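You operate a simulated robot arm through the tools that you are given. There is no shell and no other tool.

You run a simulated robot arm. Do the job below in one go: nothing can be reset, and whatever is moved stays where it is left.

## Task
Fit the wall feeder with the blue ring that the yellow label names.
Fine: slacken the ring thumb screw, stand the old ring on top of the controller, seat the new one and tighten the screw; leave the feeder off. Where these are worked on the way, their far stop is far enough and under half their travel is too little: ring thumb screw.

The check looks at the end state, three seconds after you hand in, the way a careful person would. Anything else that was tipped, shoved, dropped, spilled or broken makes it a failure.

## Robot
A 7-joint arm with a two-finger parallel gripper, fixed in place. Base frame: the origin is on the floor under the middle of its stand, x ahead of it, y to its left, z up; the work surface is at about z = 0.66. Lengths are in m, angles in rad, forces in N, time in s.
It reaches about 1.372 m from its shoulder. Its first joint turns from -2.601 to 2.601 rad. Payload 3.43 kg.
Tool frame: the origin (TCP) lies between the finger pads and is the grasp point; the fingertips stand 0.03 m ahead of it; z points along the fingers, y is the line along which they close. Largest opening 0.094 m; finger width 0.028, thickness 0.01; the body of the gripper, 0.05 by 0.096 m, starts 0.055 m behind the TCP.
Orientation is told as [roll, pitch, yaw] about the base's x, y, z axes, in that order, counted from this pose: with the fingers straight down and closing along the base's y, the tool's x points along the base's -x, its y along +y and its z along -z.

## Interface
- The arm moves only by the tool play_rows. Its argument "steps" is one flat list of numbers, 7 for each row, row after row: the closure, from 0 (fully open) to 1 (shut), then the shift along the tool's x, y, z in m, then the turn, a rotation vector about the tool's x, y, z in rad. In form: [hand, x, y, z, wx, wy, wz, hand, x, y, z, wx, wy, wz, ...]. A call has 1 to 20 rows; each row shifts and turns the commanded pose from where the row before left it, along the tool's axes as they then stand. Each row takes 0.2 s and may step no farther than 0.05 m and 0.15 rad from the row before; otherwise, or with a gripper value out of range, the whole call is refused. A pose out of reach is approached as far as the arm can. The call stops where the force on the tool passes 40 N (or 10 N more than at its start, if that is more) or the arm is blocked; 0.2 s more then pass. The fingers move at their own pace (about 0.045 m/s each) and stop on an object; they squeeze with about 33 N. The grip force told is the motor's: it shows also when the fingers shut on nothing. Time passes only in rows, and 0.2 s behind the last, so rows that do not move let the fingers close. It gives the time, the measured TCP pose, the force on the tool (base axes), the opening and the grip force at its end, in the units of the frame above (readings bear some noise), with the torque about the TCP (base axes, N m) and any sound that the robot's microphone picked up.
- Cameras (640 x 400 px; columns grow to the right, rows downward): "scene" is fixed at [0.3994, -0.4992, 1.4446]; the picture's right is [-1.00, -0.04, 0.00], its down [-0.03, 0.78, -0.63] and it looks along [0.03, -0.62, -0.78] (base axes); focal length 224 px, centre (320, 200). "wrist" rides on the gripper at [0.076, 0.014, -0.103] in the tool frame; the picture's right is [-0.18, 0.98, 0.00], its down [-0.75, -0.14, -0.64] and it looks along [-0.63, -0.12, 0.77] (tool axes); focal length 243 px, centre (320, 200).
- get_image(camera): a new picture of that camera. No time passes.
- measure_at(camera, pixels): there is no depth. For up to 12 entries [column, row, z] of the newest picture of that camera ("zoom" is the newest enlarged one), the place [x, y] in the base frame at which the ray of that pixel passes the height z, good to about 0.002 m. No time passes.
- enlarge(camera, box): a new picture of the part [left, top, right, bottom] of that camera's present view, enlarged. No time passes.
- close_job(): hands the job in; it is judged then, once.

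Leave the gripper open and the arm clear of the work at the hand-in unless told otherwise.

The tools are called as a command line: name --argument value ..., lists and objects as JSON in quotes. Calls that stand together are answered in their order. play_rows: Moves the arm, as the interface text tells. Its arguments: {"type":"object","properties":{"steps":{"type":"array","items":{"type":"number"}}},"required":["steps"]} The other tools are called the same way: get_image (camera) takes a picture; measure_at (camera, pixels) gives the place at which the rays of pixels pass given heights; enlarge (camera, box) takes an enlarged picture of a part of a camera's view; close_job () hands the job in.

At the start:

```text
time: 0.0
ee_pos: [0.1656, -0.974, 1.1682]
tool_rot: [-0.001, 0.0, -0.001]
wrist_force: [0.1, 0.5, 0.2]
ft_torque: [-0.01, 0.01, 0.01]
width: 0.0939
grip_force: 0.2
```

scene: 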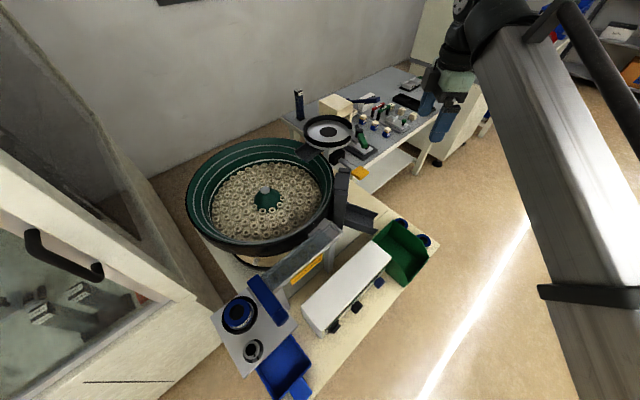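
wrist: 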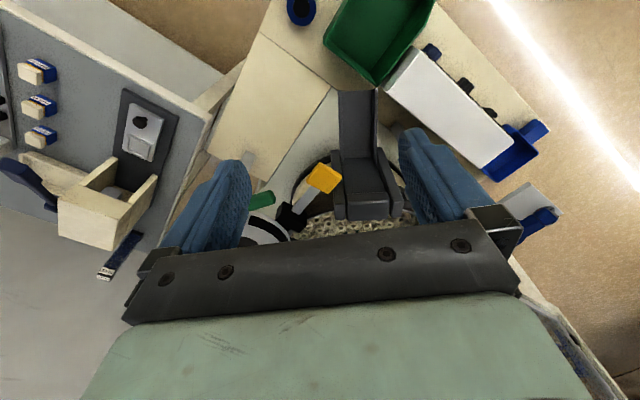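

I see a bowl feeder on a table, a controller box (white) with knobs, a green bin, a blue bin and some blue rings. First I enlarge several parts of the scene to understand them.

enlarge --camera "scene" --box '[180, 120, 340, 220]'

enlarge --camera "scene" --box '[200, 270, 360, 400]'

enlarge --camera "scene" --box '[280, 60, 440, 190]'

enlarge --camera "scene" --box '[300, 180, 460, 310]'

enlarge --camera "wrist" --box '[180, 0, 400, 240]'

enlarge --camera "wrist" --box '[0, 0, 240, 240]'

```text
4.00 times, centred on (260, 170) of scene
```

zoom: 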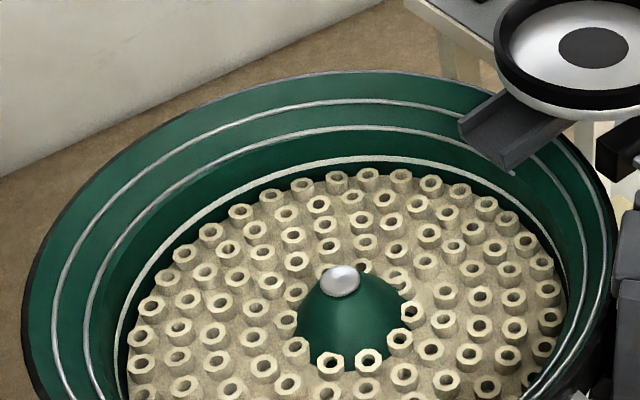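

```text
3.08 times, centred on (280, 335) of scene
```

zoom: 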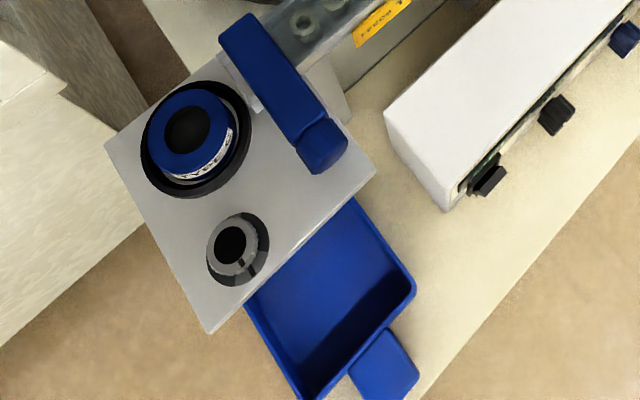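

```text
3.08 times, centred on (360, 125) of scene
```

zoom: 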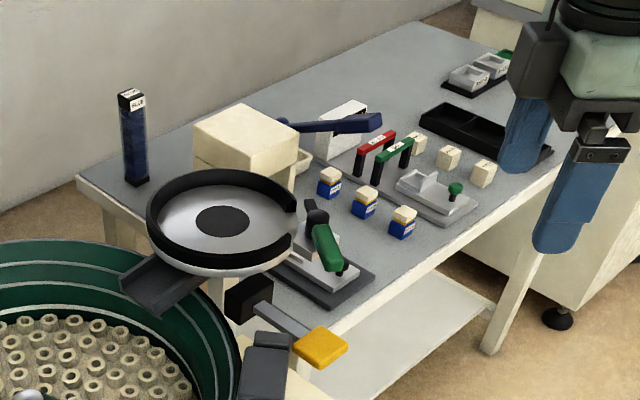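

```text
3.08 times, centred on (380, 245) of scene
```

zoom: 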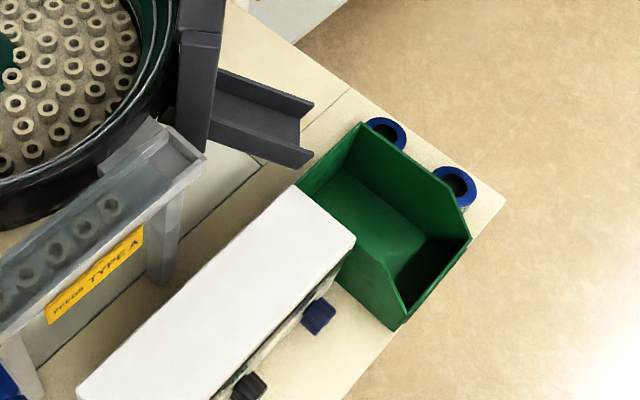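

```text
1.67 times, centred on (290, 120) of wrist
```

zoom: 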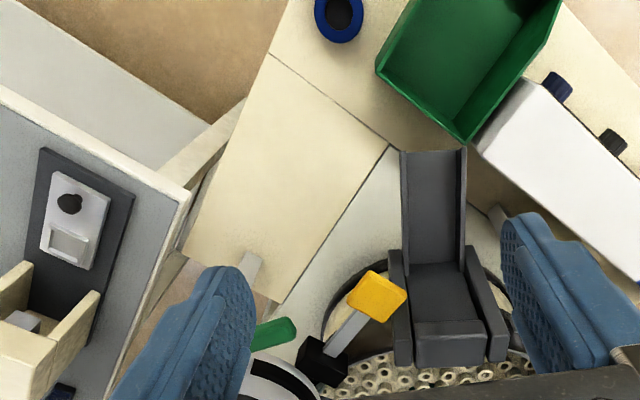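

```text
1.67 times, centred on (120, 120) of wrist
```

zoom: 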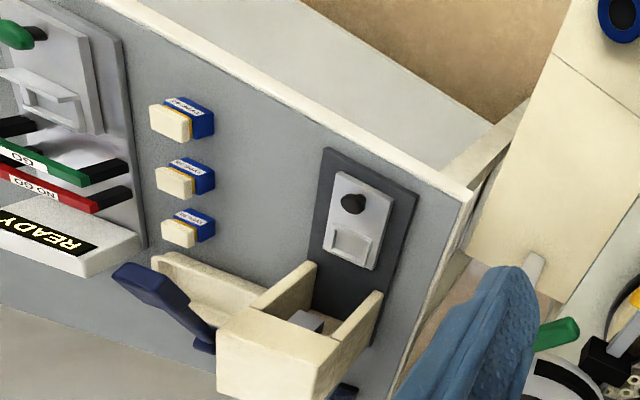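

The yellow label reads something like "FEEDS TYPE A". I enlarge it more, along with the seated ring, the spare rings and the knob.

enlarge --camera "scene" --box '[280, 250, 344, 290]'

enlarge --camera "scene" --box '[208, 285, 288, 335]'

enlarge --camera "scene" --box '[224, 325, 288, 365]'

enlarge --camera "scene" --box '[376, 205, 456, 255]'

enlarge --camera "scene" --box '[300, 250, 400, 340]'

```text
10.00 times, centred on (312, 270) of scene
```

zoom: 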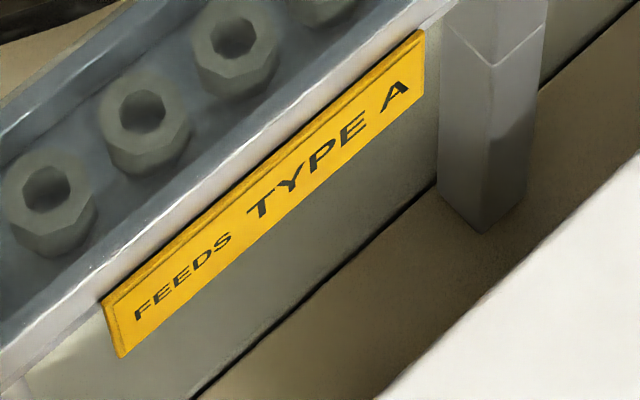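

```text
8.00 times, centred on (248, 310) of scene
```

zoom: 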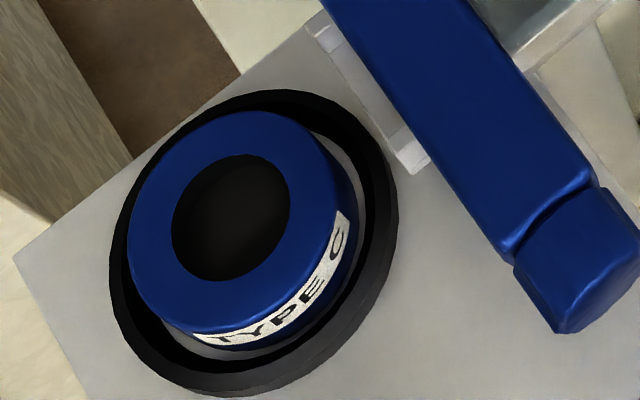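

```text
10.00 times, centred on (256, 345) of scene
```

zoom: 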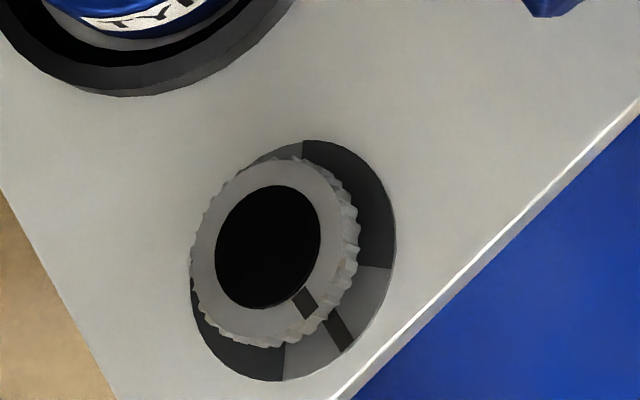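

```text
8.00 times, centred on (416, 230) of scene
```

zoom: 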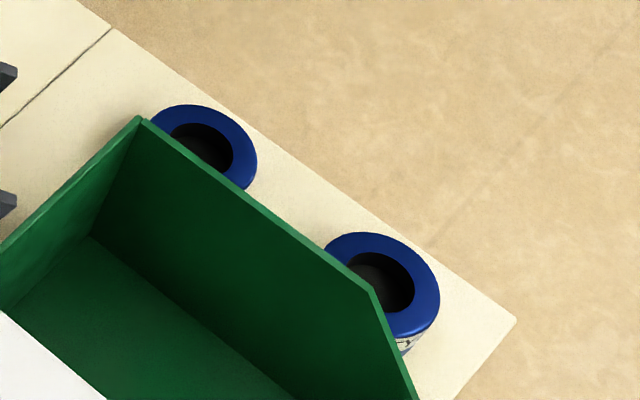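

```text
4.44 times, centred on (350, 295) of scene
```

zoom: 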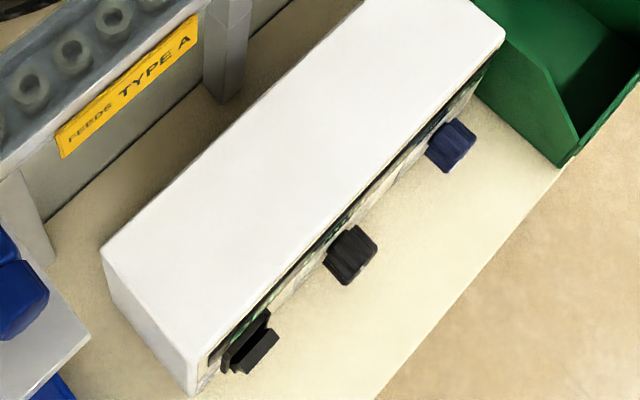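

The label reads "FEEDS TYPE A"; the seated ring reads "TYPE C". Two spare blue rings stand behind the green bin at about (400,220) and (424,240) in the scene picture, with their labels hidden. I turn the wrist by -90° in place, high up, then move to look at them from the +y side.

play_rows --steps '[0, 0, 0, 0, 0, 0, 0.1428, 0, 0, 0, 0, 0, 0, 0.1428, 0, 0, 0, 0, 0, 0, 0.1428, 0, 0, 0, 0, 0, 0, 0.1428, 0, 0, 0, 0, 0, 0, 0.1428, 0, 0, 0, 0, 0, 0, 0.1428, 0, 0, 0, 0, 0, 0, 0.1428, 0, 0, 0, 0, 0, 0, 0.1428, 0, 0, 0, 0, 0, 0, 0.1428, 0, 0, 0, 0, 0, 0, 0.1428, 0, 0, 0, 0, 0, 0, 0.1428, 0, 0.0304, -0.0075, 0.0245, 0, 0, 0, 0, 0.0304, -0.0075, 0.0245, 0, 0, 0, 0, 0.0304, -0.0075, 0.0245, 0, 0, 0, 0, 0.0304, -0.0075, 0.0245, 0, 0, 0, 0, 0.0304, -0.0075, 0.0245, 0, 0, 0, 0, 0.0304, -0.0075, 0.0245, 0, 0, 0, 0, 0.0304, -0.0075, 0.0245, 0, 0, 0, 0, 0.0304, -0.0075, 0.0245, 0, 0, 0]'

get_image --camera "wrist"

get_image --camera "scene"

```text
time: 4.0
ee_pos: [0.106, -0.729, 0.9723]
tool_rot: [0.0, 0.0, -1.571]
wrist_force: [-0.5, -0.2, 0.9]
ft_torque: [-0.02, -0.01, 0.01]
width: 0.094
grip_force: 0.0
```

```text
taken
```

wrist: 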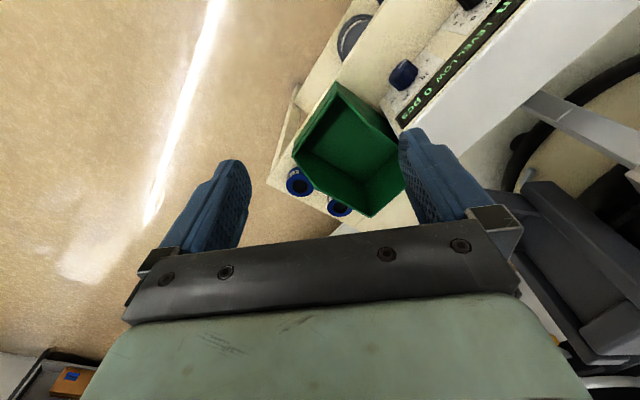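

```text
taken
```

scene: 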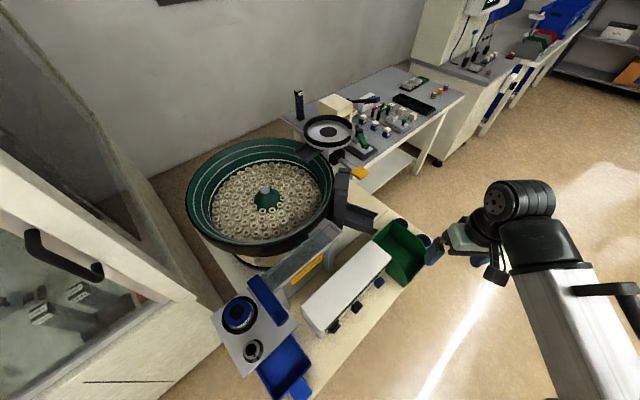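

The display on the controller reads "LEVEL LOW 0 pcs". The spare rings appear at (298,182) and (338,207). I enlarge them and the controller.

enlarge --camera "wrist" --box '[270, 150, 366, 222]'

enlarge --camera "wrist" --box '[330, 0, 530, 130]'

measure_at --camera "wrist" --pixels '[[298, 182, 0.7], [338, 207, 0.7], [298, 182, 0.66], [338, 207, 0.66], [336, 82, 0.75], [372, 216, 0.75], [402, 74, 0.72]]'

measure_at --camera "scene" --pixels '[[398, 222, 0.7], [424, 240, 0.7], [398, 222, 0.66], [424, 240, 0.66], [438, 245, 0.66], [238, 313, 0.8], [253, 350, 0.8], [303, 300, 0.76], [328, 333, 0.76], [361, 240, 0.76], [390, 262, 0.76]]'

```text
5.56 times, centred on (318, 186) of wrist
```

zoom: 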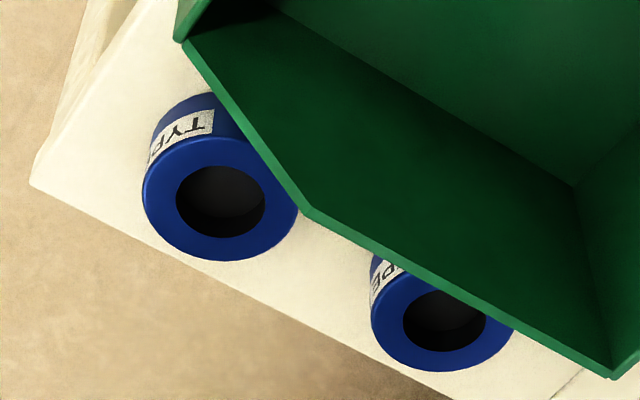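

```text
3.08 times, centred on (430, 65) of wrist
```

zoom: 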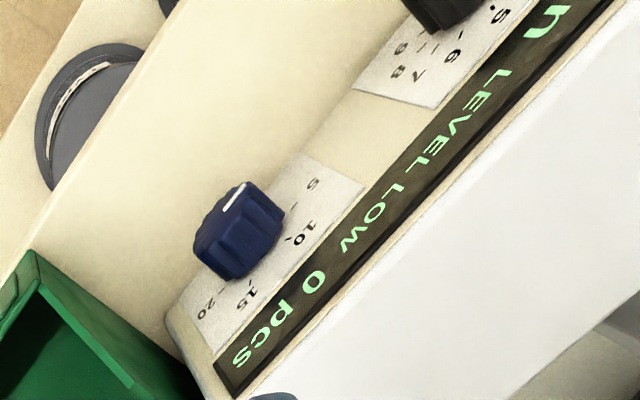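

```text
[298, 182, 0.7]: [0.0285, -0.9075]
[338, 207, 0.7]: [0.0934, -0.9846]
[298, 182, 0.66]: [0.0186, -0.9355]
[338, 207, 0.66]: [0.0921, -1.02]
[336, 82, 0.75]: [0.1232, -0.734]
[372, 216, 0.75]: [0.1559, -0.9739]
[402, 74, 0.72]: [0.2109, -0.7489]
```

```text
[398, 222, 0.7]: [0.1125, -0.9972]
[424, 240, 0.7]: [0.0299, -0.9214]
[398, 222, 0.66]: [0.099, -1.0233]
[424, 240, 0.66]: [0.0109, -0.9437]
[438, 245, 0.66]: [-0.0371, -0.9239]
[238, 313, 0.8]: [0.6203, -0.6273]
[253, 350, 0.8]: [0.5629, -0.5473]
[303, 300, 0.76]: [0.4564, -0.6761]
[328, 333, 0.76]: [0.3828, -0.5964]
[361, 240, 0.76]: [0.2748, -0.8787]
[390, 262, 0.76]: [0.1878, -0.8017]
```

The labels on the spares wrap round to the -x side; I can only read "TYP…" so far. I go round to the -x side and look toward +x.

play_rows --steps '[0, 0, 0, 0, 0, 0, -0.1454, 0, 0, 0, 0, 0, 0, -0.1454, 0, 0, 0, 0, 0, 0, -0.1454, 0, 0, 0, 0, 0, 0, -0.1454, 0, 0, 0, 0, 0, 0, -0.1454, 0, 0, 0, 0, 0, 0, -0.1454, 0, 0, 0, 0, 0, 0, -0.1454, 0, 0, 0, 0, 0, 0, -0.1454, 0, 0, 0, 0, 0, 0, -0.1454, 0, 0.02107, -0.029, 0.0103, 0, 0, 0, 0, 0.02107, -0.029, 0.0103, 0, 0, 0, 0, 0.02107, -0.029, 0.0103, 0, 0, 0, 0, 0.02107, -0.029, 0.0103, 0, 0, 0, 0, 0.02107, -0.029, 0.0103, 0, 0, 0, 0, 0.02107, -0.029, 0.0103, 0, 0, 0, 0, 0.02107, -0.029, 0.0103, 0, 0, 0]'

get_image --camera "wrist"

```text
time: 7.4
ee_pos: [-0.09, -0.8873, 0.9009]
tool_rot: [0.0, -0.001, -0.263]
wrist_force: [-0.6, 1.1, -0.3]
ft_torque: [-0.05, -0.01, 0.01]
width: 0.094
grip_force: 0.2
```

```text
taken
```

wrist: 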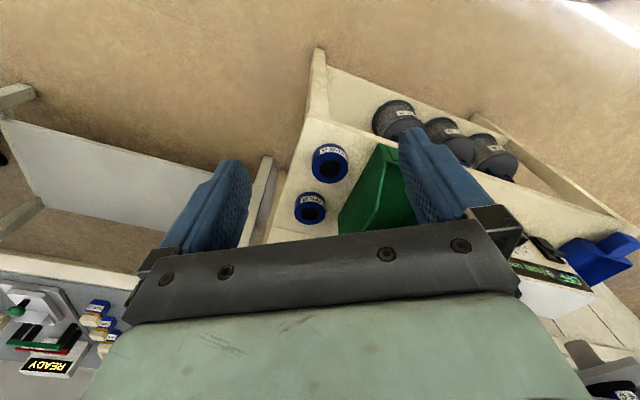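

Both labels now face the camera at about (330,152) and (312,198). I enlarge them.

enlarge --camera "wrist" --box '[300, 140, 356, 175]'

enlarge --camera "wrist" --box '[284, 190, 340, 225]'

enlarge --camera "wrist" --box '[360, 90, 530, 200]'

measure_at --camera "wrist" --pixels '[[330, 166, 0.7], [311, 209, 0.7], [330, 166, 0.69], [311, 209, 0.69]]'

```text
11.43 times, centred on (328, 158) of wrist
```

zoom: 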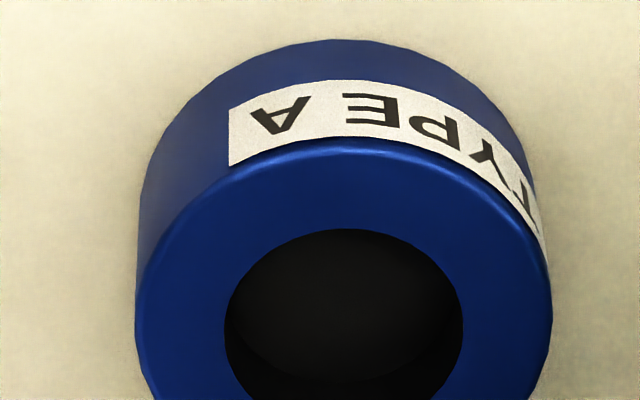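

```text
11.43 times, centred on (312, 208) of wrist
```

zoom: 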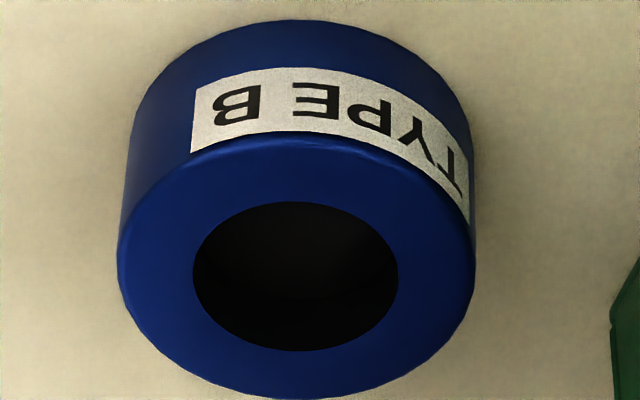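

```text
3.64 times, centred on (445, 145) of wrist
```

zoom: 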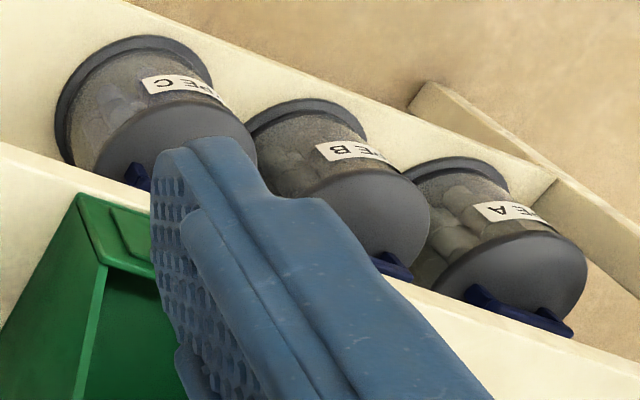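

```text
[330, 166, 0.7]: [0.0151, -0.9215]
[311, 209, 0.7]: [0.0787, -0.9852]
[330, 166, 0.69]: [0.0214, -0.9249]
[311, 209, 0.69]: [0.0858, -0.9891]
```

The ring at about (0.02,-0.92) reads TYPE A and the other TYPE B. I now need exact positions: I zoom both cameras on ring A and compare heights.

enlarge --camera "wrist" --box '[306, 140, 354, 188]'

enlarge --camera "scene" --box '[400, 220, 448, 260]'

```text
8.33 times, centred on (330, 164) of wrist
```

zoom: 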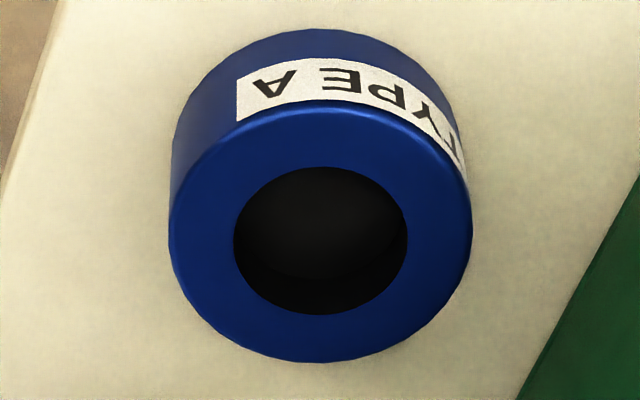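

```text
10.00 times, centred on (424, 240) of scene
```

zoom: 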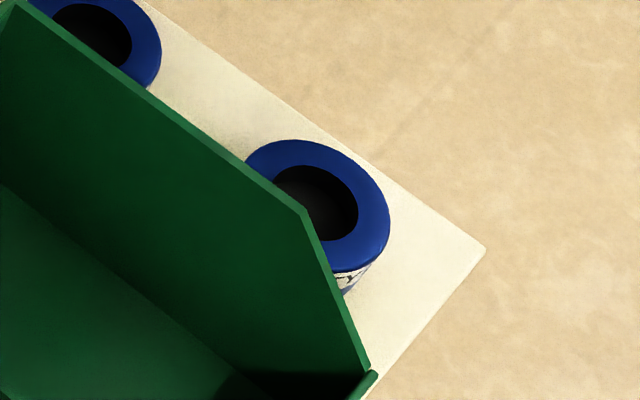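

measure_at --camera "scene" --pixels '[[423.4, 240.3, 0.66], [423.4, 240.3, 0.68], [423.4, 240.3, 0.7], [423.4, 240.3, 0.72]]'

measure_at --camera "wrist" --pixels '[[330.1, 168.8, 0.66], [330.1, 168.8, 0.68], [330.1, 168.8, 0.7], [330.1, 168.8, 0.72], [312, 168.5, 0.69], [348.2, 168.5, 0.69]]'

```text
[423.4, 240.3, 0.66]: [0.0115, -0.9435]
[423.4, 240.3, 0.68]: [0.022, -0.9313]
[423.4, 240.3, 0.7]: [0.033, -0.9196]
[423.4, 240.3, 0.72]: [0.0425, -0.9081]
```

```text
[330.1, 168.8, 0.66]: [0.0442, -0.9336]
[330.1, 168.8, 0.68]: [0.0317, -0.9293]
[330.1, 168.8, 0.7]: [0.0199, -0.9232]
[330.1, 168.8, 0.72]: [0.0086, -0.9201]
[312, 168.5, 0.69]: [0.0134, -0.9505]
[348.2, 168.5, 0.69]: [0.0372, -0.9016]
```

Intersecting the rays, ring A's top is at z≈0.688, centre ≈(0.027,-0.927), outer diameter ≈0.054 m. Now I go and look at the ring station from the front (ψ=-45°) before touching anything.

play_rows --steps '[0, 0, 0, -0.03, 0, 0, 0.1306, 0, 0, 0, -0.03, 0, 0, 0.1306, 0, 0, 0, -0.02, 0, 0, 0.1306, 0, 0, 0, -0.02, 0, 0, 0.1306, 0, -0.0063, 0.0458, 0, 0, 0, 0, 0, -0.0063, 0.0458, 0, 0, 0, 0, 0, -0.0063, 0.0458, 0, 0, 0, 0, 0, -0.0063, 0.0458, 0, 0, 0, 0, 0, -0.0063, 0.0458, 0, 0, 0, 0, 0, -0.0063, 0.0458, 0, 0, 0, 0, 0, -0.0063, 0.0458, 0, 0, 0, 0, 0, -0.0063, 0.0458, 0, 0, 0, 0, 0, -0.0063, 0.0458, 0, 0, 0, 0, 0, -0.0063, 0.0458, 0, 0, 0, 0, 0, -0.0063, 0.0458, 0, 0, 0, 0, 0, -0.0063, 0.0458, 0, 0, 0, 0, 0, -0.0063, 0.0458, 0, 0, 0, 0, 0, -0.0063, 0.0458, 0, 0, 0, 0, 0, -0.0063, 0.0458, 0, 0, 0, 0, 0, -0.0063, 0.0458, 0, 0, 0, 0]'

get_image --camera "wrist"

```text
time: 11.6
ee_pos: [0.5016, -0.4433, 0.9996]
tool_rot: [-0.002, -0.001, -0.786]
wrist_force: [-0.6, 0.5, 0.0]
ft_torque: [-0.03, -0.02, 0.01]
width: 0.0943
grip_force: 0.1
```

```text
taken
```

wrist: 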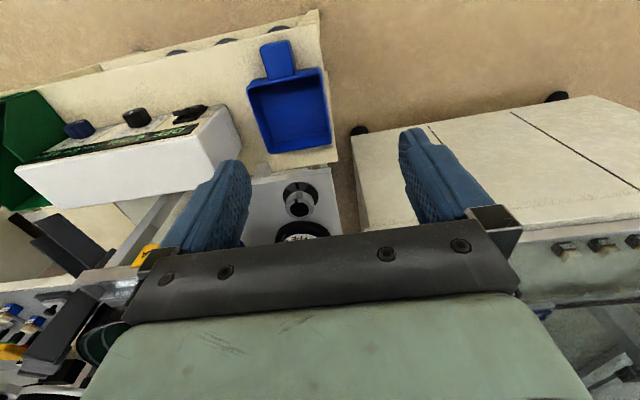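

The station shows at (295,205), partly hidden by the gripper. I enlarge it and the controller front.

enlarge --camera "wrist" --box '[235, 160, 355, 250]'

enlarge --camera "wrist" --box '[10, 90, 250, 230]'

enlarge --camera "scene" --box '[200, 260, 320, 380]'

```text
4.44 times, centred on (295, 205) of wrist
```

zoom: 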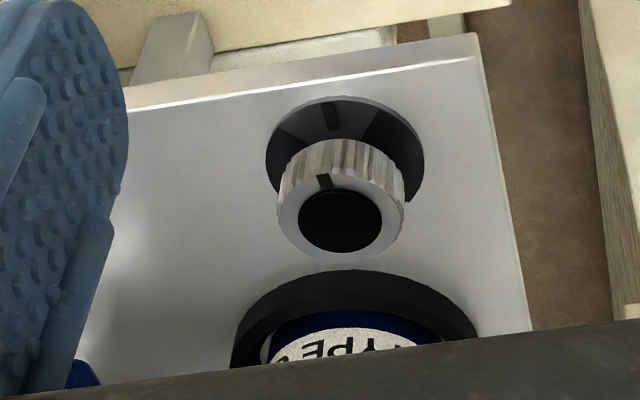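

```text
2.67 times, centred on (130, 160) of wrist
```

zoom: 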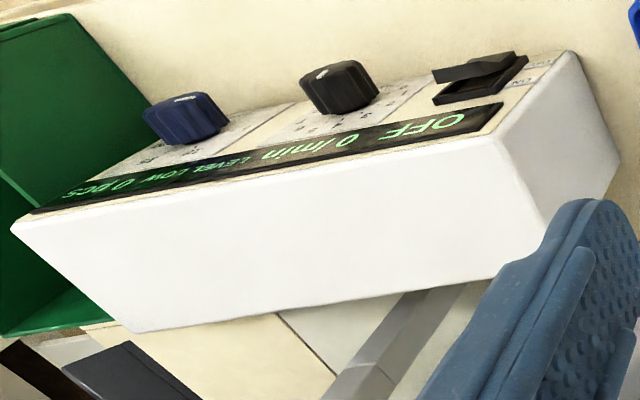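

```text
3.33 times, centred on (260, 320) of scene
```

zoom: 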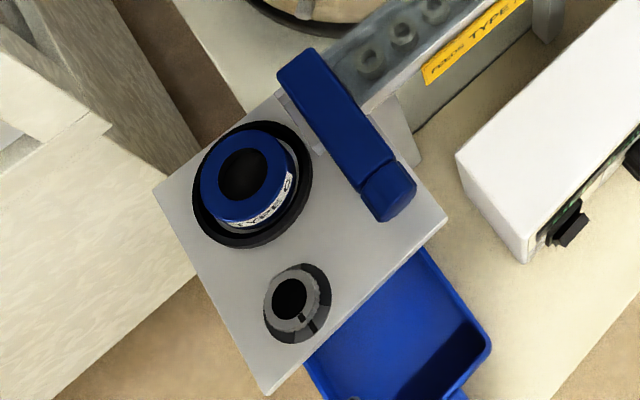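

The controller display says "OFF 0/min", so the feeder is off. I triangulate the plate corner and the knob's top by measuring both pictures at several heights.

measure_at --camera "wrist" --pixels '[[331, 167.5, 0.76], [331, 167.5, 0.8], [331, 167.5, 0.84], [300, 209.5, 0.8], [300, 209.5, 0.84], [300, 209.5, 0.88]]'

measure_at --camera "scene" --pixels '[[243.5, 378.5, 0.76], [243.5, 378.5, 0.8], [243.5, 378.5, 0.84], [250.8, 349.5, 0.8], [250.8, 349.5, 0.84], [250.8, 349.5, 0.88]]'

```text
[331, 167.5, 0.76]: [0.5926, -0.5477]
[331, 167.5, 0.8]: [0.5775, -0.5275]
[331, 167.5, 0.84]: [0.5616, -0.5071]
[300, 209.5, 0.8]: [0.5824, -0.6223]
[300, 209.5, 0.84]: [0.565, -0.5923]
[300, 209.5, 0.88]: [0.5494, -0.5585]
```

```text
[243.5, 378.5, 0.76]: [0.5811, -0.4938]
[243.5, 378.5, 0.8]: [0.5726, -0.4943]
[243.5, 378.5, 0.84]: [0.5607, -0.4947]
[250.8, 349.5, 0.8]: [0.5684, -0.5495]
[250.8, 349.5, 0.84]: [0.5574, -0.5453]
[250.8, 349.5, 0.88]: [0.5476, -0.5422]
```

The plate is at z≈0.864, the knob's top at about (0.542,-0.540,0.901). I rise and shift to see the whole station, including the nest and the blue arm.

play_rows --steps '[0, -0.023, -0.0053, -0.025, 0, 0, 0, 0, -0.023, -0.0053, -0.025, 0, 0, 0, 0, -0.023, -0.0053, -0.025, 0, 0, 0, 0, -0.023, -0.0053, -0.025, 0, 0, 0]'

get_image --camera "wrist"

enlarge --camera "wrist" --box '[220, 120, 380, 240]'

```text
time: 12.6
ee_pos: [0.551, -0.5223, 1.1001]
tool_rot: [0.001, -0.001, -0.785]
wrist_force: [-0.5, -0.2, 0.3]
ft_torque: [-0.01, -0.03, 0.04]
width: 0.0941
grip_force: 0.1
```

```text
taken
```

wrist: 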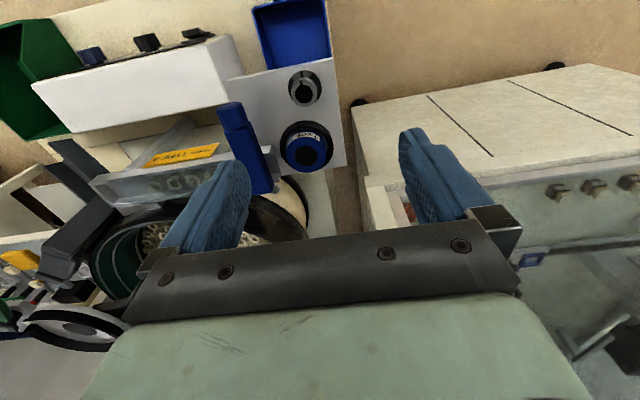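

```text
3.33 times, centred on (300, 180) of wrist
```

zoom: 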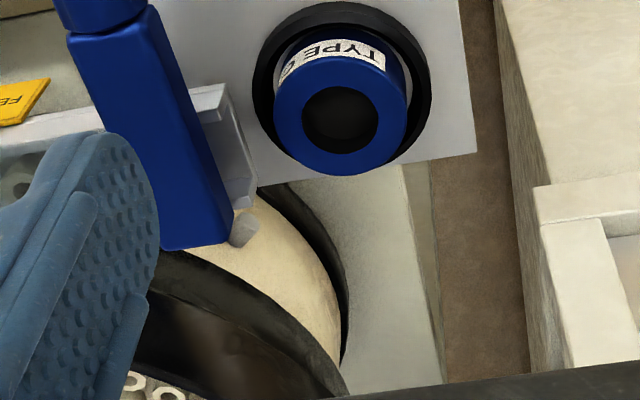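

enlarge --camera "wrist" --box '[268, 110, 348, 180]'

enlarge --camera "wrist" --box '[270, 55, 340, 115]'

enlarge --camera "wrist" --box '[140, 90, 290, 220]'

```text
5.71 times, centred on (308, 145) of wrist
```

zoom: 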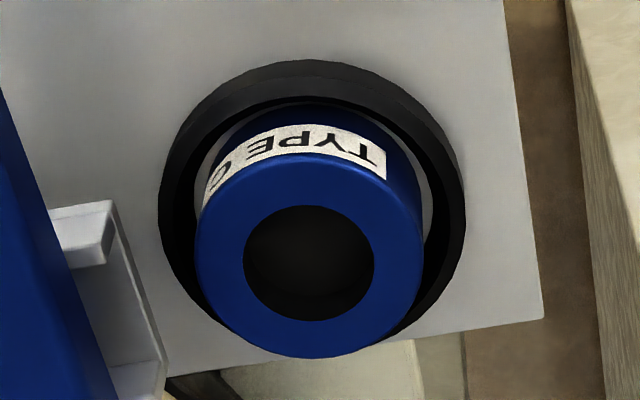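

```text
6.67 times, centred on (305, 85) of wrist
```

zoom: 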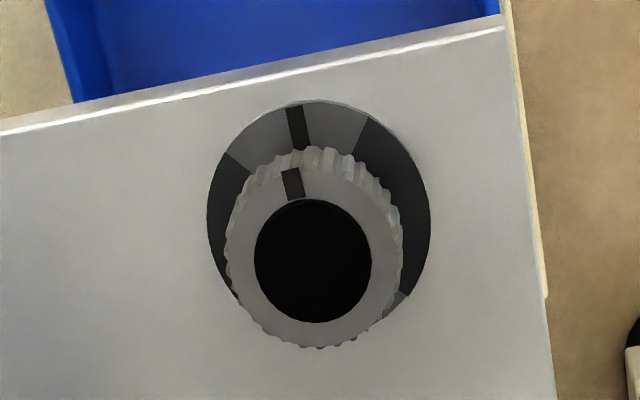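

```text
3.08 times, centred on (215, 155) of wrist
```

zoom: 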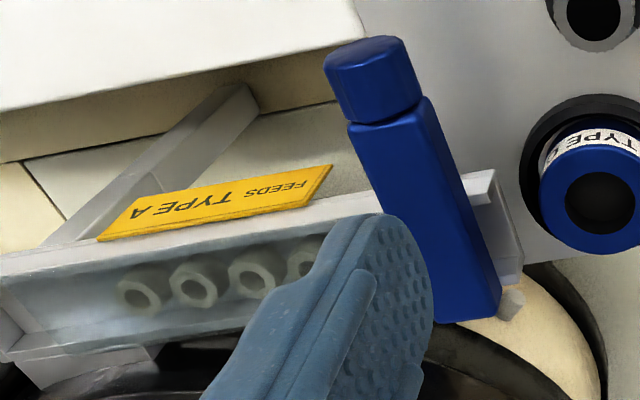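

Nothing blocks the station; the blue bar belongs to the track end. I triangulate the old ring's top, the nest rim and the blue bar.

measure_at --camera "wrist" --pixels '[[306.1, 155.9, 0.88], [306.1, 155.9, 0.9], [306.1, 155.9, 0.92], [303.5, 89, 0.88], [303.5, 89, 0.9], [303.5, 89, 0.92], [230, 103, 0.9], [230, 103, 0.94]]'

measure_at --camera "scene" --pixels '[[236.75, 312.1, 0.88], [236.75, 312.1, 0.9], [236.75, 312.1, 0.92], [250.8, 349.5, 0.88], [250.8, 349.5, 0.9], [250.8, 349.5, 0.92]]'

enlarge --camera "scene" --box '[210, 280, 290, 380]'

```text
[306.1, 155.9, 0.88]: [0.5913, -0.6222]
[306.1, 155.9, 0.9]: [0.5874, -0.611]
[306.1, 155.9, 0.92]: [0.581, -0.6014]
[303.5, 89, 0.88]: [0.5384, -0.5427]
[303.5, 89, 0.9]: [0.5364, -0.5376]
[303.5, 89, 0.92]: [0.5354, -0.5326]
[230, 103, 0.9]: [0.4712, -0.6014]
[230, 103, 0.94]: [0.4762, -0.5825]
```

```text
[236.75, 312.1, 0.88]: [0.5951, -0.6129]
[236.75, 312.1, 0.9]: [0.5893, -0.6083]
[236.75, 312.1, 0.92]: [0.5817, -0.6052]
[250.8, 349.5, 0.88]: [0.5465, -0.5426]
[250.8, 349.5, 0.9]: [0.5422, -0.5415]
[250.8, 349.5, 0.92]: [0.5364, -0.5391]
```

```text
4.00 times, centred on (250, 330) of scene
```

zoom: 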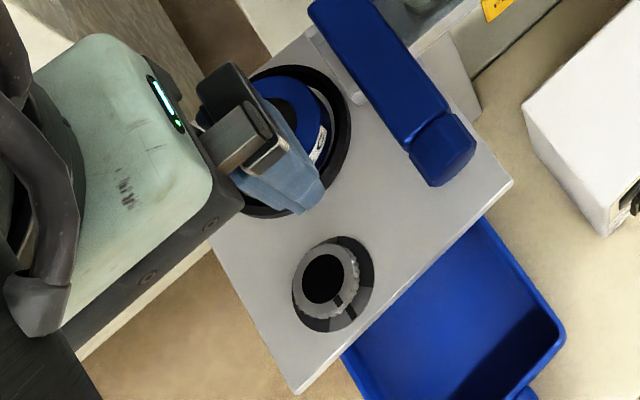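

measure_at --camera "wrist" --pixels '[[304, 94, 0.88], [304, 94, 0.9], [304, 94, 0.92], [291.4, 93, 0.9], [317.4, 93, 0.9]]'

measure_at --camera "zoom" --pixels '[[323, 279, 0.9], [292, 283, 0.9], [360, 277, 0.9], [326, 245, 0.9], [329, 317, 0.9], [513, 182, 0.864], [296, 393, 0.864]]'

```text
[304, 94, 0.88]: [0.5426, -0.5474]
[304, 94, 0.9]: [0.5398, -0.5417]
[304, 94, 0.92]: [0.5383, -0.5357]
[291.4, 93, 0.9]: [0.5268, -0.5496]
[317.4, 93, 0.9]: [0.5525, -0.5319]
```

```text
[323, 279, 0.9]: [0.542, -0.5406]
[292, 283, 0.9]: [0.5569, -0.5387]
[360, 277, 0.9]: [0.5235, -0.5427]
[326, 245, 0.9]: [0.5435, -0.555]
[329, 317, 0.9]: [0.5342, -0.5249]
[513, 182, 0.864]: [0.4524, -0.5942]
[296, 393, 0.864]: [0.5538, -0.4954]
```

The knob's centre is about (0.541,-0.541), top 0.90, diameter ≈0.032; the old ring's top is about (0.586,-0.607,0.908). I move above the knob with the fingers closing along the plate's edge, first to z≈0.97 and then check.

play_rows --steps '[0, -0.0061, -0.0203, 0.03, 0, 0, 0, 0, 0, 0, 0.04, 0, 0, 0, 0, 0, 0, 0.04, 0, 0, 0, 0, 0, 0, 0.02, 0, 0, 0]'

enlarge --camera "scene" --box '[200, 280, 310, 380]'

get_image --camera "wrist"

```text
time: 13.6
ee_pos: [0.5392, -0.5409, 0.9703]
tool_rot: [0.0, 0.0, -0.782]
wrist_force: [0.1, -0.3, 0.9]
ft_torque: [0.0, 0.0, 0.03]
width: 0.0938
grip_force: 0.1
```

```text
4.00 times, centred on (255, 330) of scene
```

zoom: 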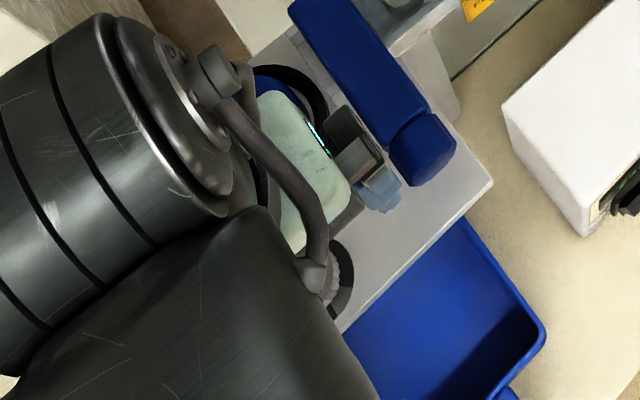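

```text
taken
```

wrist: 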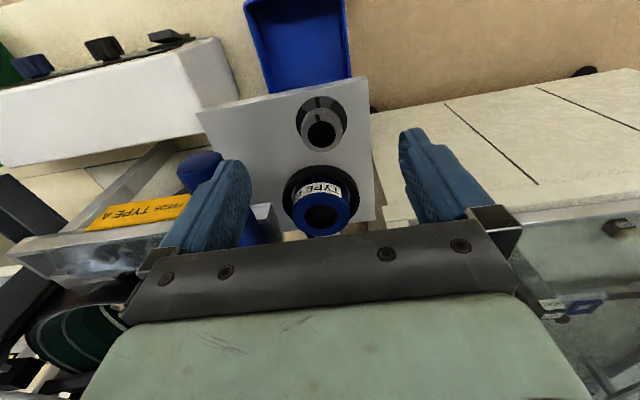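

The knob shows at (321,132), which is where a point straight under the TCP should appear. Before descending I check how near the blue bar's end is to the left finger.

enlarge --camera "wrist" --box '[160, 100, 360, 245]'

measure_at --camera "scene" --pixels '[[281, 309, 0.88], [281, 309, 0.92], [281, 309, 0.96], [289, 317, 0.88], [289, 317, 0.92], [289, 317, 0.96], [276, 326, 0.88], [276, 326, 0.92]]'

measure_at --camera "wrist" --pixels '[[200, 153, 0.88], [200, 153, 0.92], [200, 153, 0.96], [222, 158, 0.88], [222, 158, 0.92], [222, 158, 0.96]]'

```text
2.76 times, centred on (260, 172) of wrist
```

zoom: 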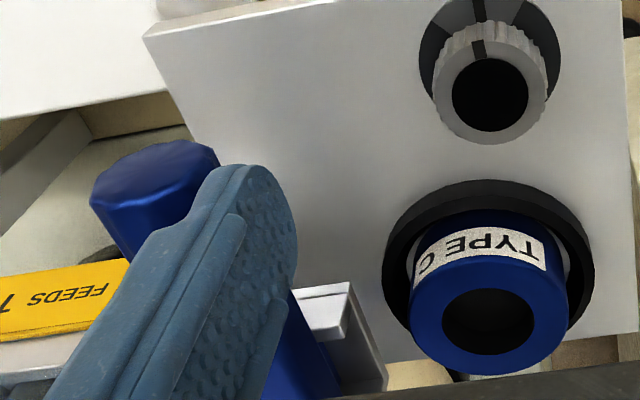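

```text
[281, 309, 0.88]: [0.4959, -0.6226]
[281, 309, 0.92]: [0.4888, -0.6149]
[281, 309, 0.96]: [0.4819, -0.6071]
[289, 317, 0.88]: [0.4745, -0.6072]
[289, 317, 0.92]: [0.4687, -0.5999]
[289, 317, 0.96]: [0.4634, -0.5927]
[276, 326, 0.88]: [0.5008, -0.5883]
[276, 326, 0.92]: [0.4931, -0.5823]
```

```text
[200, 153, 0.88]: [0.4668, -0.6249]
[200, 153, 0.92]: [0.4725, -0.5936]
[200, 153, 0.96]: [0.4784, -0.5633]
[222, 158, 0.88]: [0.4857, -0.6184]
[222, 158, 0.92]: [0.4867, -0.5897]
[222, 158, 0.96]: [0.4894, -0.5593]
```

The blue bar's end is about 0.065 m from the knob's axis along the closing line, so I narrow the fingers to ~0.055 m before descending to TCP z≈0.906.

play_rows --steps '[0.42, -0.001, 0.001, 0, 0, 0, 0, 0.42, 0, 0, 0, 0, 0, 0, 0.42, 0, 0, 0, 0, 0, 0, 0.42, 0, 0, 0.02, 0, 0, 0, 0.42, 0, 0, 0.02, 0, 0, 0, 0.42, 0, 0, 0.012, 0, 0, 0, 0.42, 0, 0, 0.012, 0, 0, 0]'

get_image --camera "wrist"

```text
time: 15.2
ee_pos: [0.5399, -0.5378, 0.906]
tool_rot: [-0.001, -0.001, -0.784]
wrist_force: [1.0, 0.5, 13.2]
ft_torque: [0.07, 0.16, -0.09]
width: 0.0542
grip_force: 0.0
```

```text
taken
```

wrist: 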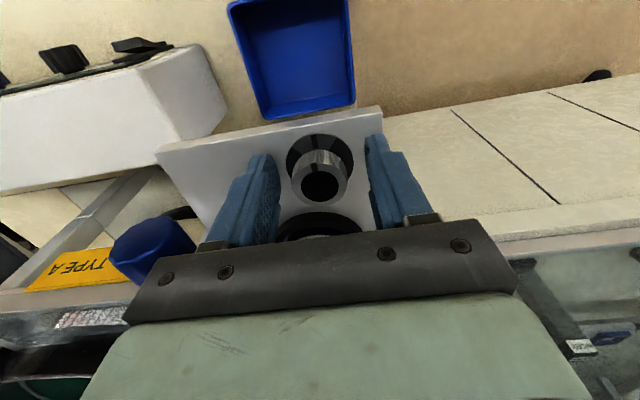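

I feel 13 N upward: the fingertips seem to touch the plate (knob top shows at TCP level, z≈0.904). I raise by 6 mm and read the force again.

play_rows --steps '[0.42, 0, 0, -0.006, 0, 0, 0, 0.42, 0, 0, 0, 0, 0, 0]'

enlarge --camera "wrist" --box '[230, 110, 410, 240]'

enlarge --camera "scene" --box '[200, 280, 310, 380]'

```text
time: 15.8
ee_pos: [0.5406, -0.5385, 0.9124]
tool_rot: [0.0, 0.0, -0.783]
wrist_force: [0.4, -0.1, 0.3]
ft_torque: [-0.02, 0.0, 0.01]
width: 0.0545
grip_force: 0.0
```

```text
3.08 times, centred on (320, 175) of wrist
```

zoom: 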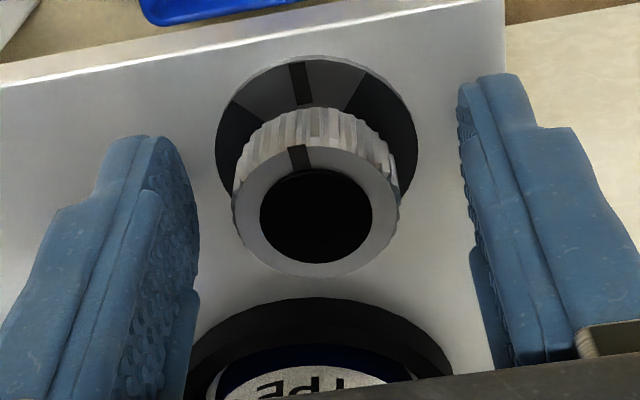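

```text
4.00 times, centred on (255, 330) of scene
```

zoom: 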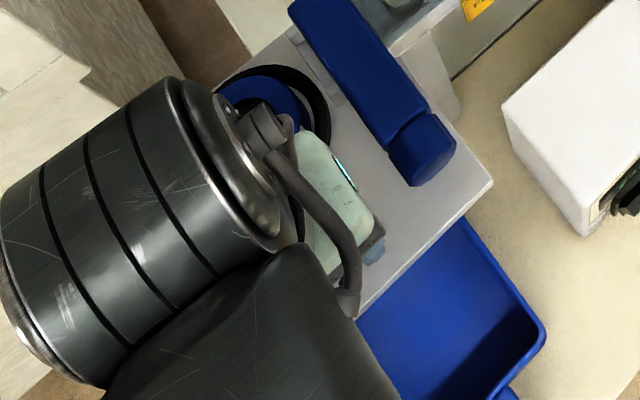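

The force is zero again and the knob is centred between the pads. I close on it.

play_rows --steps '[1, 0, 0, 0, 0, 0, 0, 1, 0, 0, 0, 0, 0, 0, 1, 0, 0, 0, 0, 0, 0, 1, 0, 0, 0, 0, 0, 0]'

enlarge --camera "wrist" --box '[230, 110, 410, 240]'

```text
time: 16.8
ee_pos: [0.5401, -0.5393, 0.9115]
tool_rot: [0.0, 0.002, -0.786]
wrist_force: [-9.8, -9.7, -0.7]
ft_torque: [-0.33, 0.28, -0.08]
width: 0.0316
grip_force: 45.1
```

```text
3.08 times, centred on (320, 175) of wrist
```

zoom: 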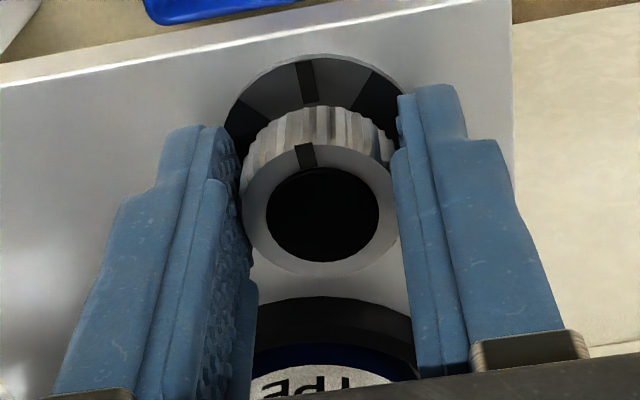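

The knob is gripped (width 0.0316), with a 14 N sideways strain. I relieve it by shifting 1.2 mm along -tool y, then turn a little counter-clockwise seen from above (tool wz negative) to test.

play_rows --steps '[1, 0, -0.0012, 0, 0, 0, 0, 1, 0, 0, 0, 0, 0, -0.08, 1, 0, 0, 0, 0, 0, -0.08]'

enlarge --camera "wrist" --box '[230, 110, 410, 240]'

```text
time: 17.6
ee_pos: [0.5394, -0.5399, 0.9116]
tool_rot: [-0.001, 0.0, -0.623]
wrist_force: [-12.9, -11.0, 15.3]
ft_torque: [0.29, 0.61, -0.08]
width: 0.0317
grip_force: 45.0
```

```text
3.08 times, centred on (320, 175) of wrist
```

zoom: 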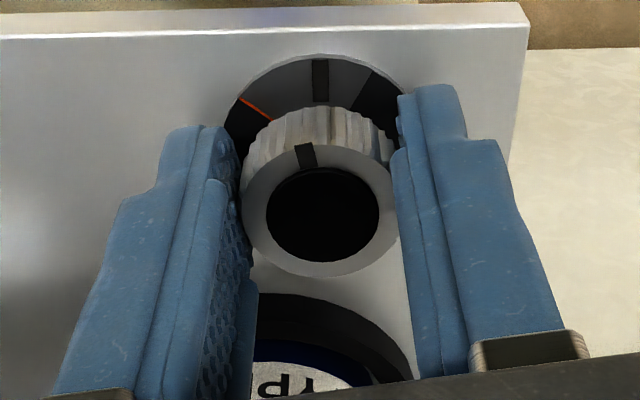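

The pointer left the mark, so the knob turns freely this way. An orange line now shows on the dial at zoom (255,108). I enlarge it.

enlarge --camera "wrist" --box '[285, 120, 365, 180]'

enlarge --camera "scene" --box '[224, 325, 288, 365]'

```text
6.67 times, centred on (325, 150) of wrist
```

zoom: 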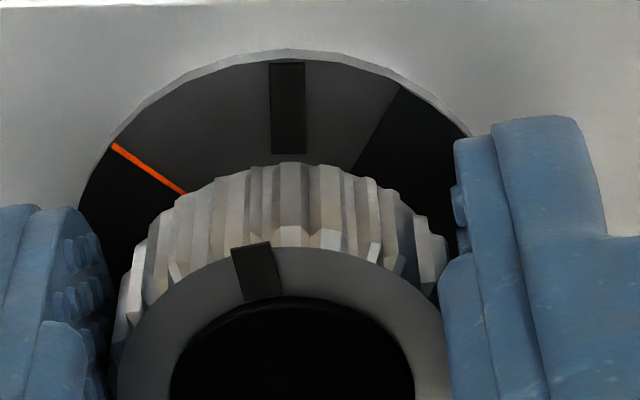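

```text
10.00 times, centred on (256, 345) of scene
```

zoom: 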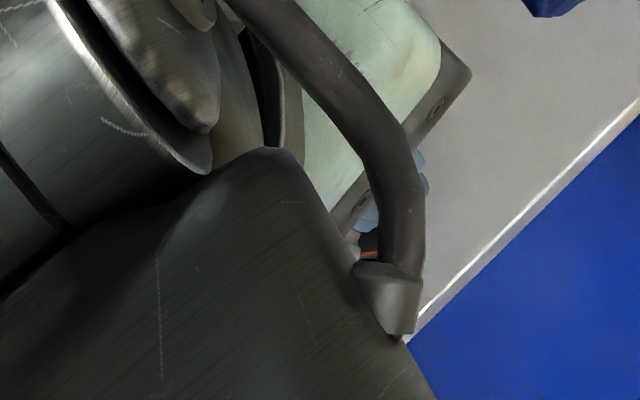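

Turning uncovers orange on the dial, i.e. "slack" showing. I keep turning counter-clockwise, rising slightly since the upward force is 15 N.

play_rows --steps '[1, 0, 0, -0.001, 0, 0, 0, 1, 0, 0, 0, 0, 0, -0.1, 1, 0, 0, 0, 0, 0, -0.1, 1, 0, 0, 0, 0, 0, -0.1]'

enlarge --camera "wrist" --box '[230, 110, 410, 240]'

```text
time: 18.6
ee_pos: [0.5396, -0.5406, 0.9125]
tool_rot: [-0.003, 0.0, -0.323]
wrist_force: [-21.0, -10.9, -10.1]
ft_torque: [-0.43, -0.57, -0.1]
width: 0.0315
grip_force: 45.2
```

```text
3.08 times, centred on (320, 175) of wrist
```

zoom: 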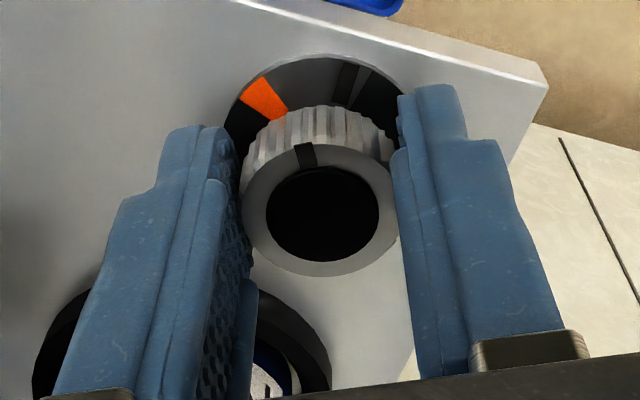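

The orange sector grows. The side force is (-21,-11) N; I test relieving it with a sub-millimetre shift toward -x,-y and 0.4 mm down.

play_rows --steps '[1, 0.00038, -0.00044, 0.0004, 0, 0, 0, 1, 0, 0, 0, 0, 0, 0]'

```text
time: 19.2
ee_pos: [0.5401, -0.5397, 0.9127]
tool_rot: [-0.002, 0.004, -0.324]
wrist_force: [-19.0, -9.8, -10.9]
ft_torque: [-0.05, 0.59, -0.03]
width: 0.0317
grip_force: 44.6
```

The shift changed little; in the tool frame the force is about (+16 x, -17 y). I try a 1.5 mm shift along +tool x to relieve the x part.

play_rows --steps '[1, 0.0015, 0, 0, 0, 0, 0, 1, 0, 0, 0, 0, 0, 0]'

```text
time: 19.8
ee_pos: [0.5385, -0.5411, 0.9132]
tool_rot: [0.001, 0.0, -0.322]
wrist_force: [-6.2, -11.5, -14.7]
ft_torque: [0.11, 1.19, -0.02]
width: 0.0316
grip_force: 44.3
```

That worked (x part ≈2 N). The knob's axis is about 3 mm off the TCP in tool y, so I add 0.3 mm of x shift per 0.1 rad of turn while continuing, and lower by 1 mm for the z strain.

play_rows --steps '[1, 0, 0, 0.001, 0, 0, 0, 1, 0.0003, 0, 0, 0, 0, -0.1, 1, 0.0003, 0, 0, 0, 0, -0.1, 1, 0.0003, 0, 0, 0, 0, -0.1]'

enlarge --camera "wrist" --box '[230, 110, 410, 240]'

```text
time: 20.8
ee_pos: [0.5381, -0.5404, 0.9122]
tool_rot: [-0.001, -0.003, -0.022]
wrist_force: [12.3, -19.7, 21.0]
ft_torque: [-0.34, 0.53, -0.06]
width: 0.0317
grip_force: 45.1
```

```text
3.08 times, centred on (320, 175) of wrist
```

zoom: 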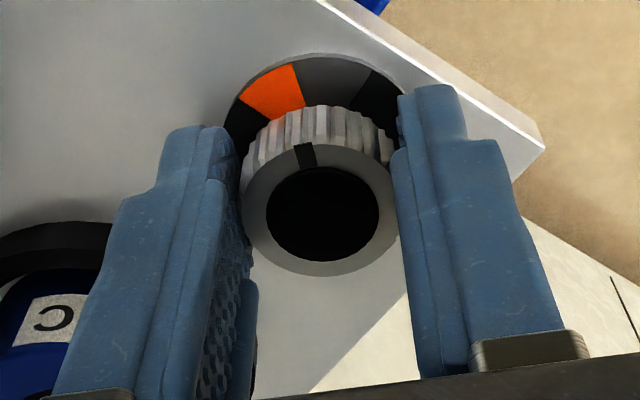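

The orange sector is now about 45°. I relieve the strain again (z up 0.6 mm, x back 0.9 mm) and read.

play_rows --steps '[1, -0.0009, -0.001, -0.0006, 0, 0, 0, 1, 0, 0, 0, 0, 0, 0]'

```text
time: 21.4
ee_pos: [0.5387, -0.5425, 0.9123]
tool_rot: [-0.002, -0.004, -0.025]
wrist_force: [9.3, -14.2, 19.3]
ft_torque: [-0.22, -1.18, -0.04]
width: 0.0316
grip_force: 44.7
```

play_rows --steps '[1, -0.0006, 0, -0.001, 0, 0, 0, 1, 0, 0, 0, 0, 0, 0]'

```text
time: 22.0
ee_pos: [0.5397, -0.5421, 0.9121]
tool_rot: [0.0, 0.0, -0.026]
wrist_force: [4.2, -12.0, -0.9]
ft_torque: [-0.35, -1.41, -0.04]
width: 0.0316
grip_force: 45.3
```

Strain is low again. I continue turning 0.3 rad.

play_rows --steps '[1, 0.0001, 0, 0, 0, 0, -0.1, 1, 0.0001, 0, 0, 0, 0, -0.1, 1, 0.0001, 0, 0, 0, 0, -0.1]'

enlarge --camera "wrist" --box '[230, 110, 410, 240]'

```text
time: 22.8
ee_pos: [0.539, -0.542, 0.9128]
tool_rot: [-0.004, 0.0, 0.278]
wrist_force: [9.1, -19.8, -12.0]
ft_torque: [0.1, -0.21, -0.1]
width: 0.0316
grip_force: 44.8
```

```text
3.08 times, centred on (320, 175) of wrist
```

zoom: 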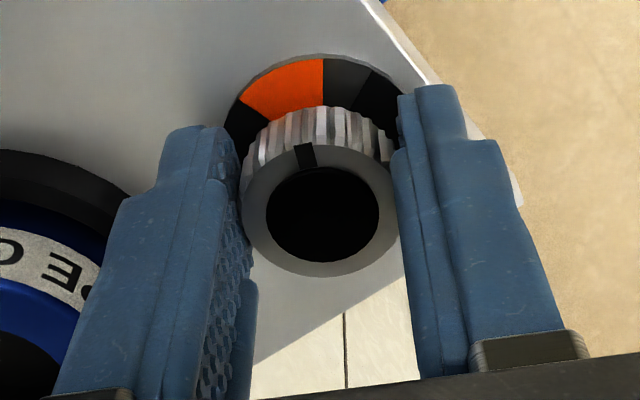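

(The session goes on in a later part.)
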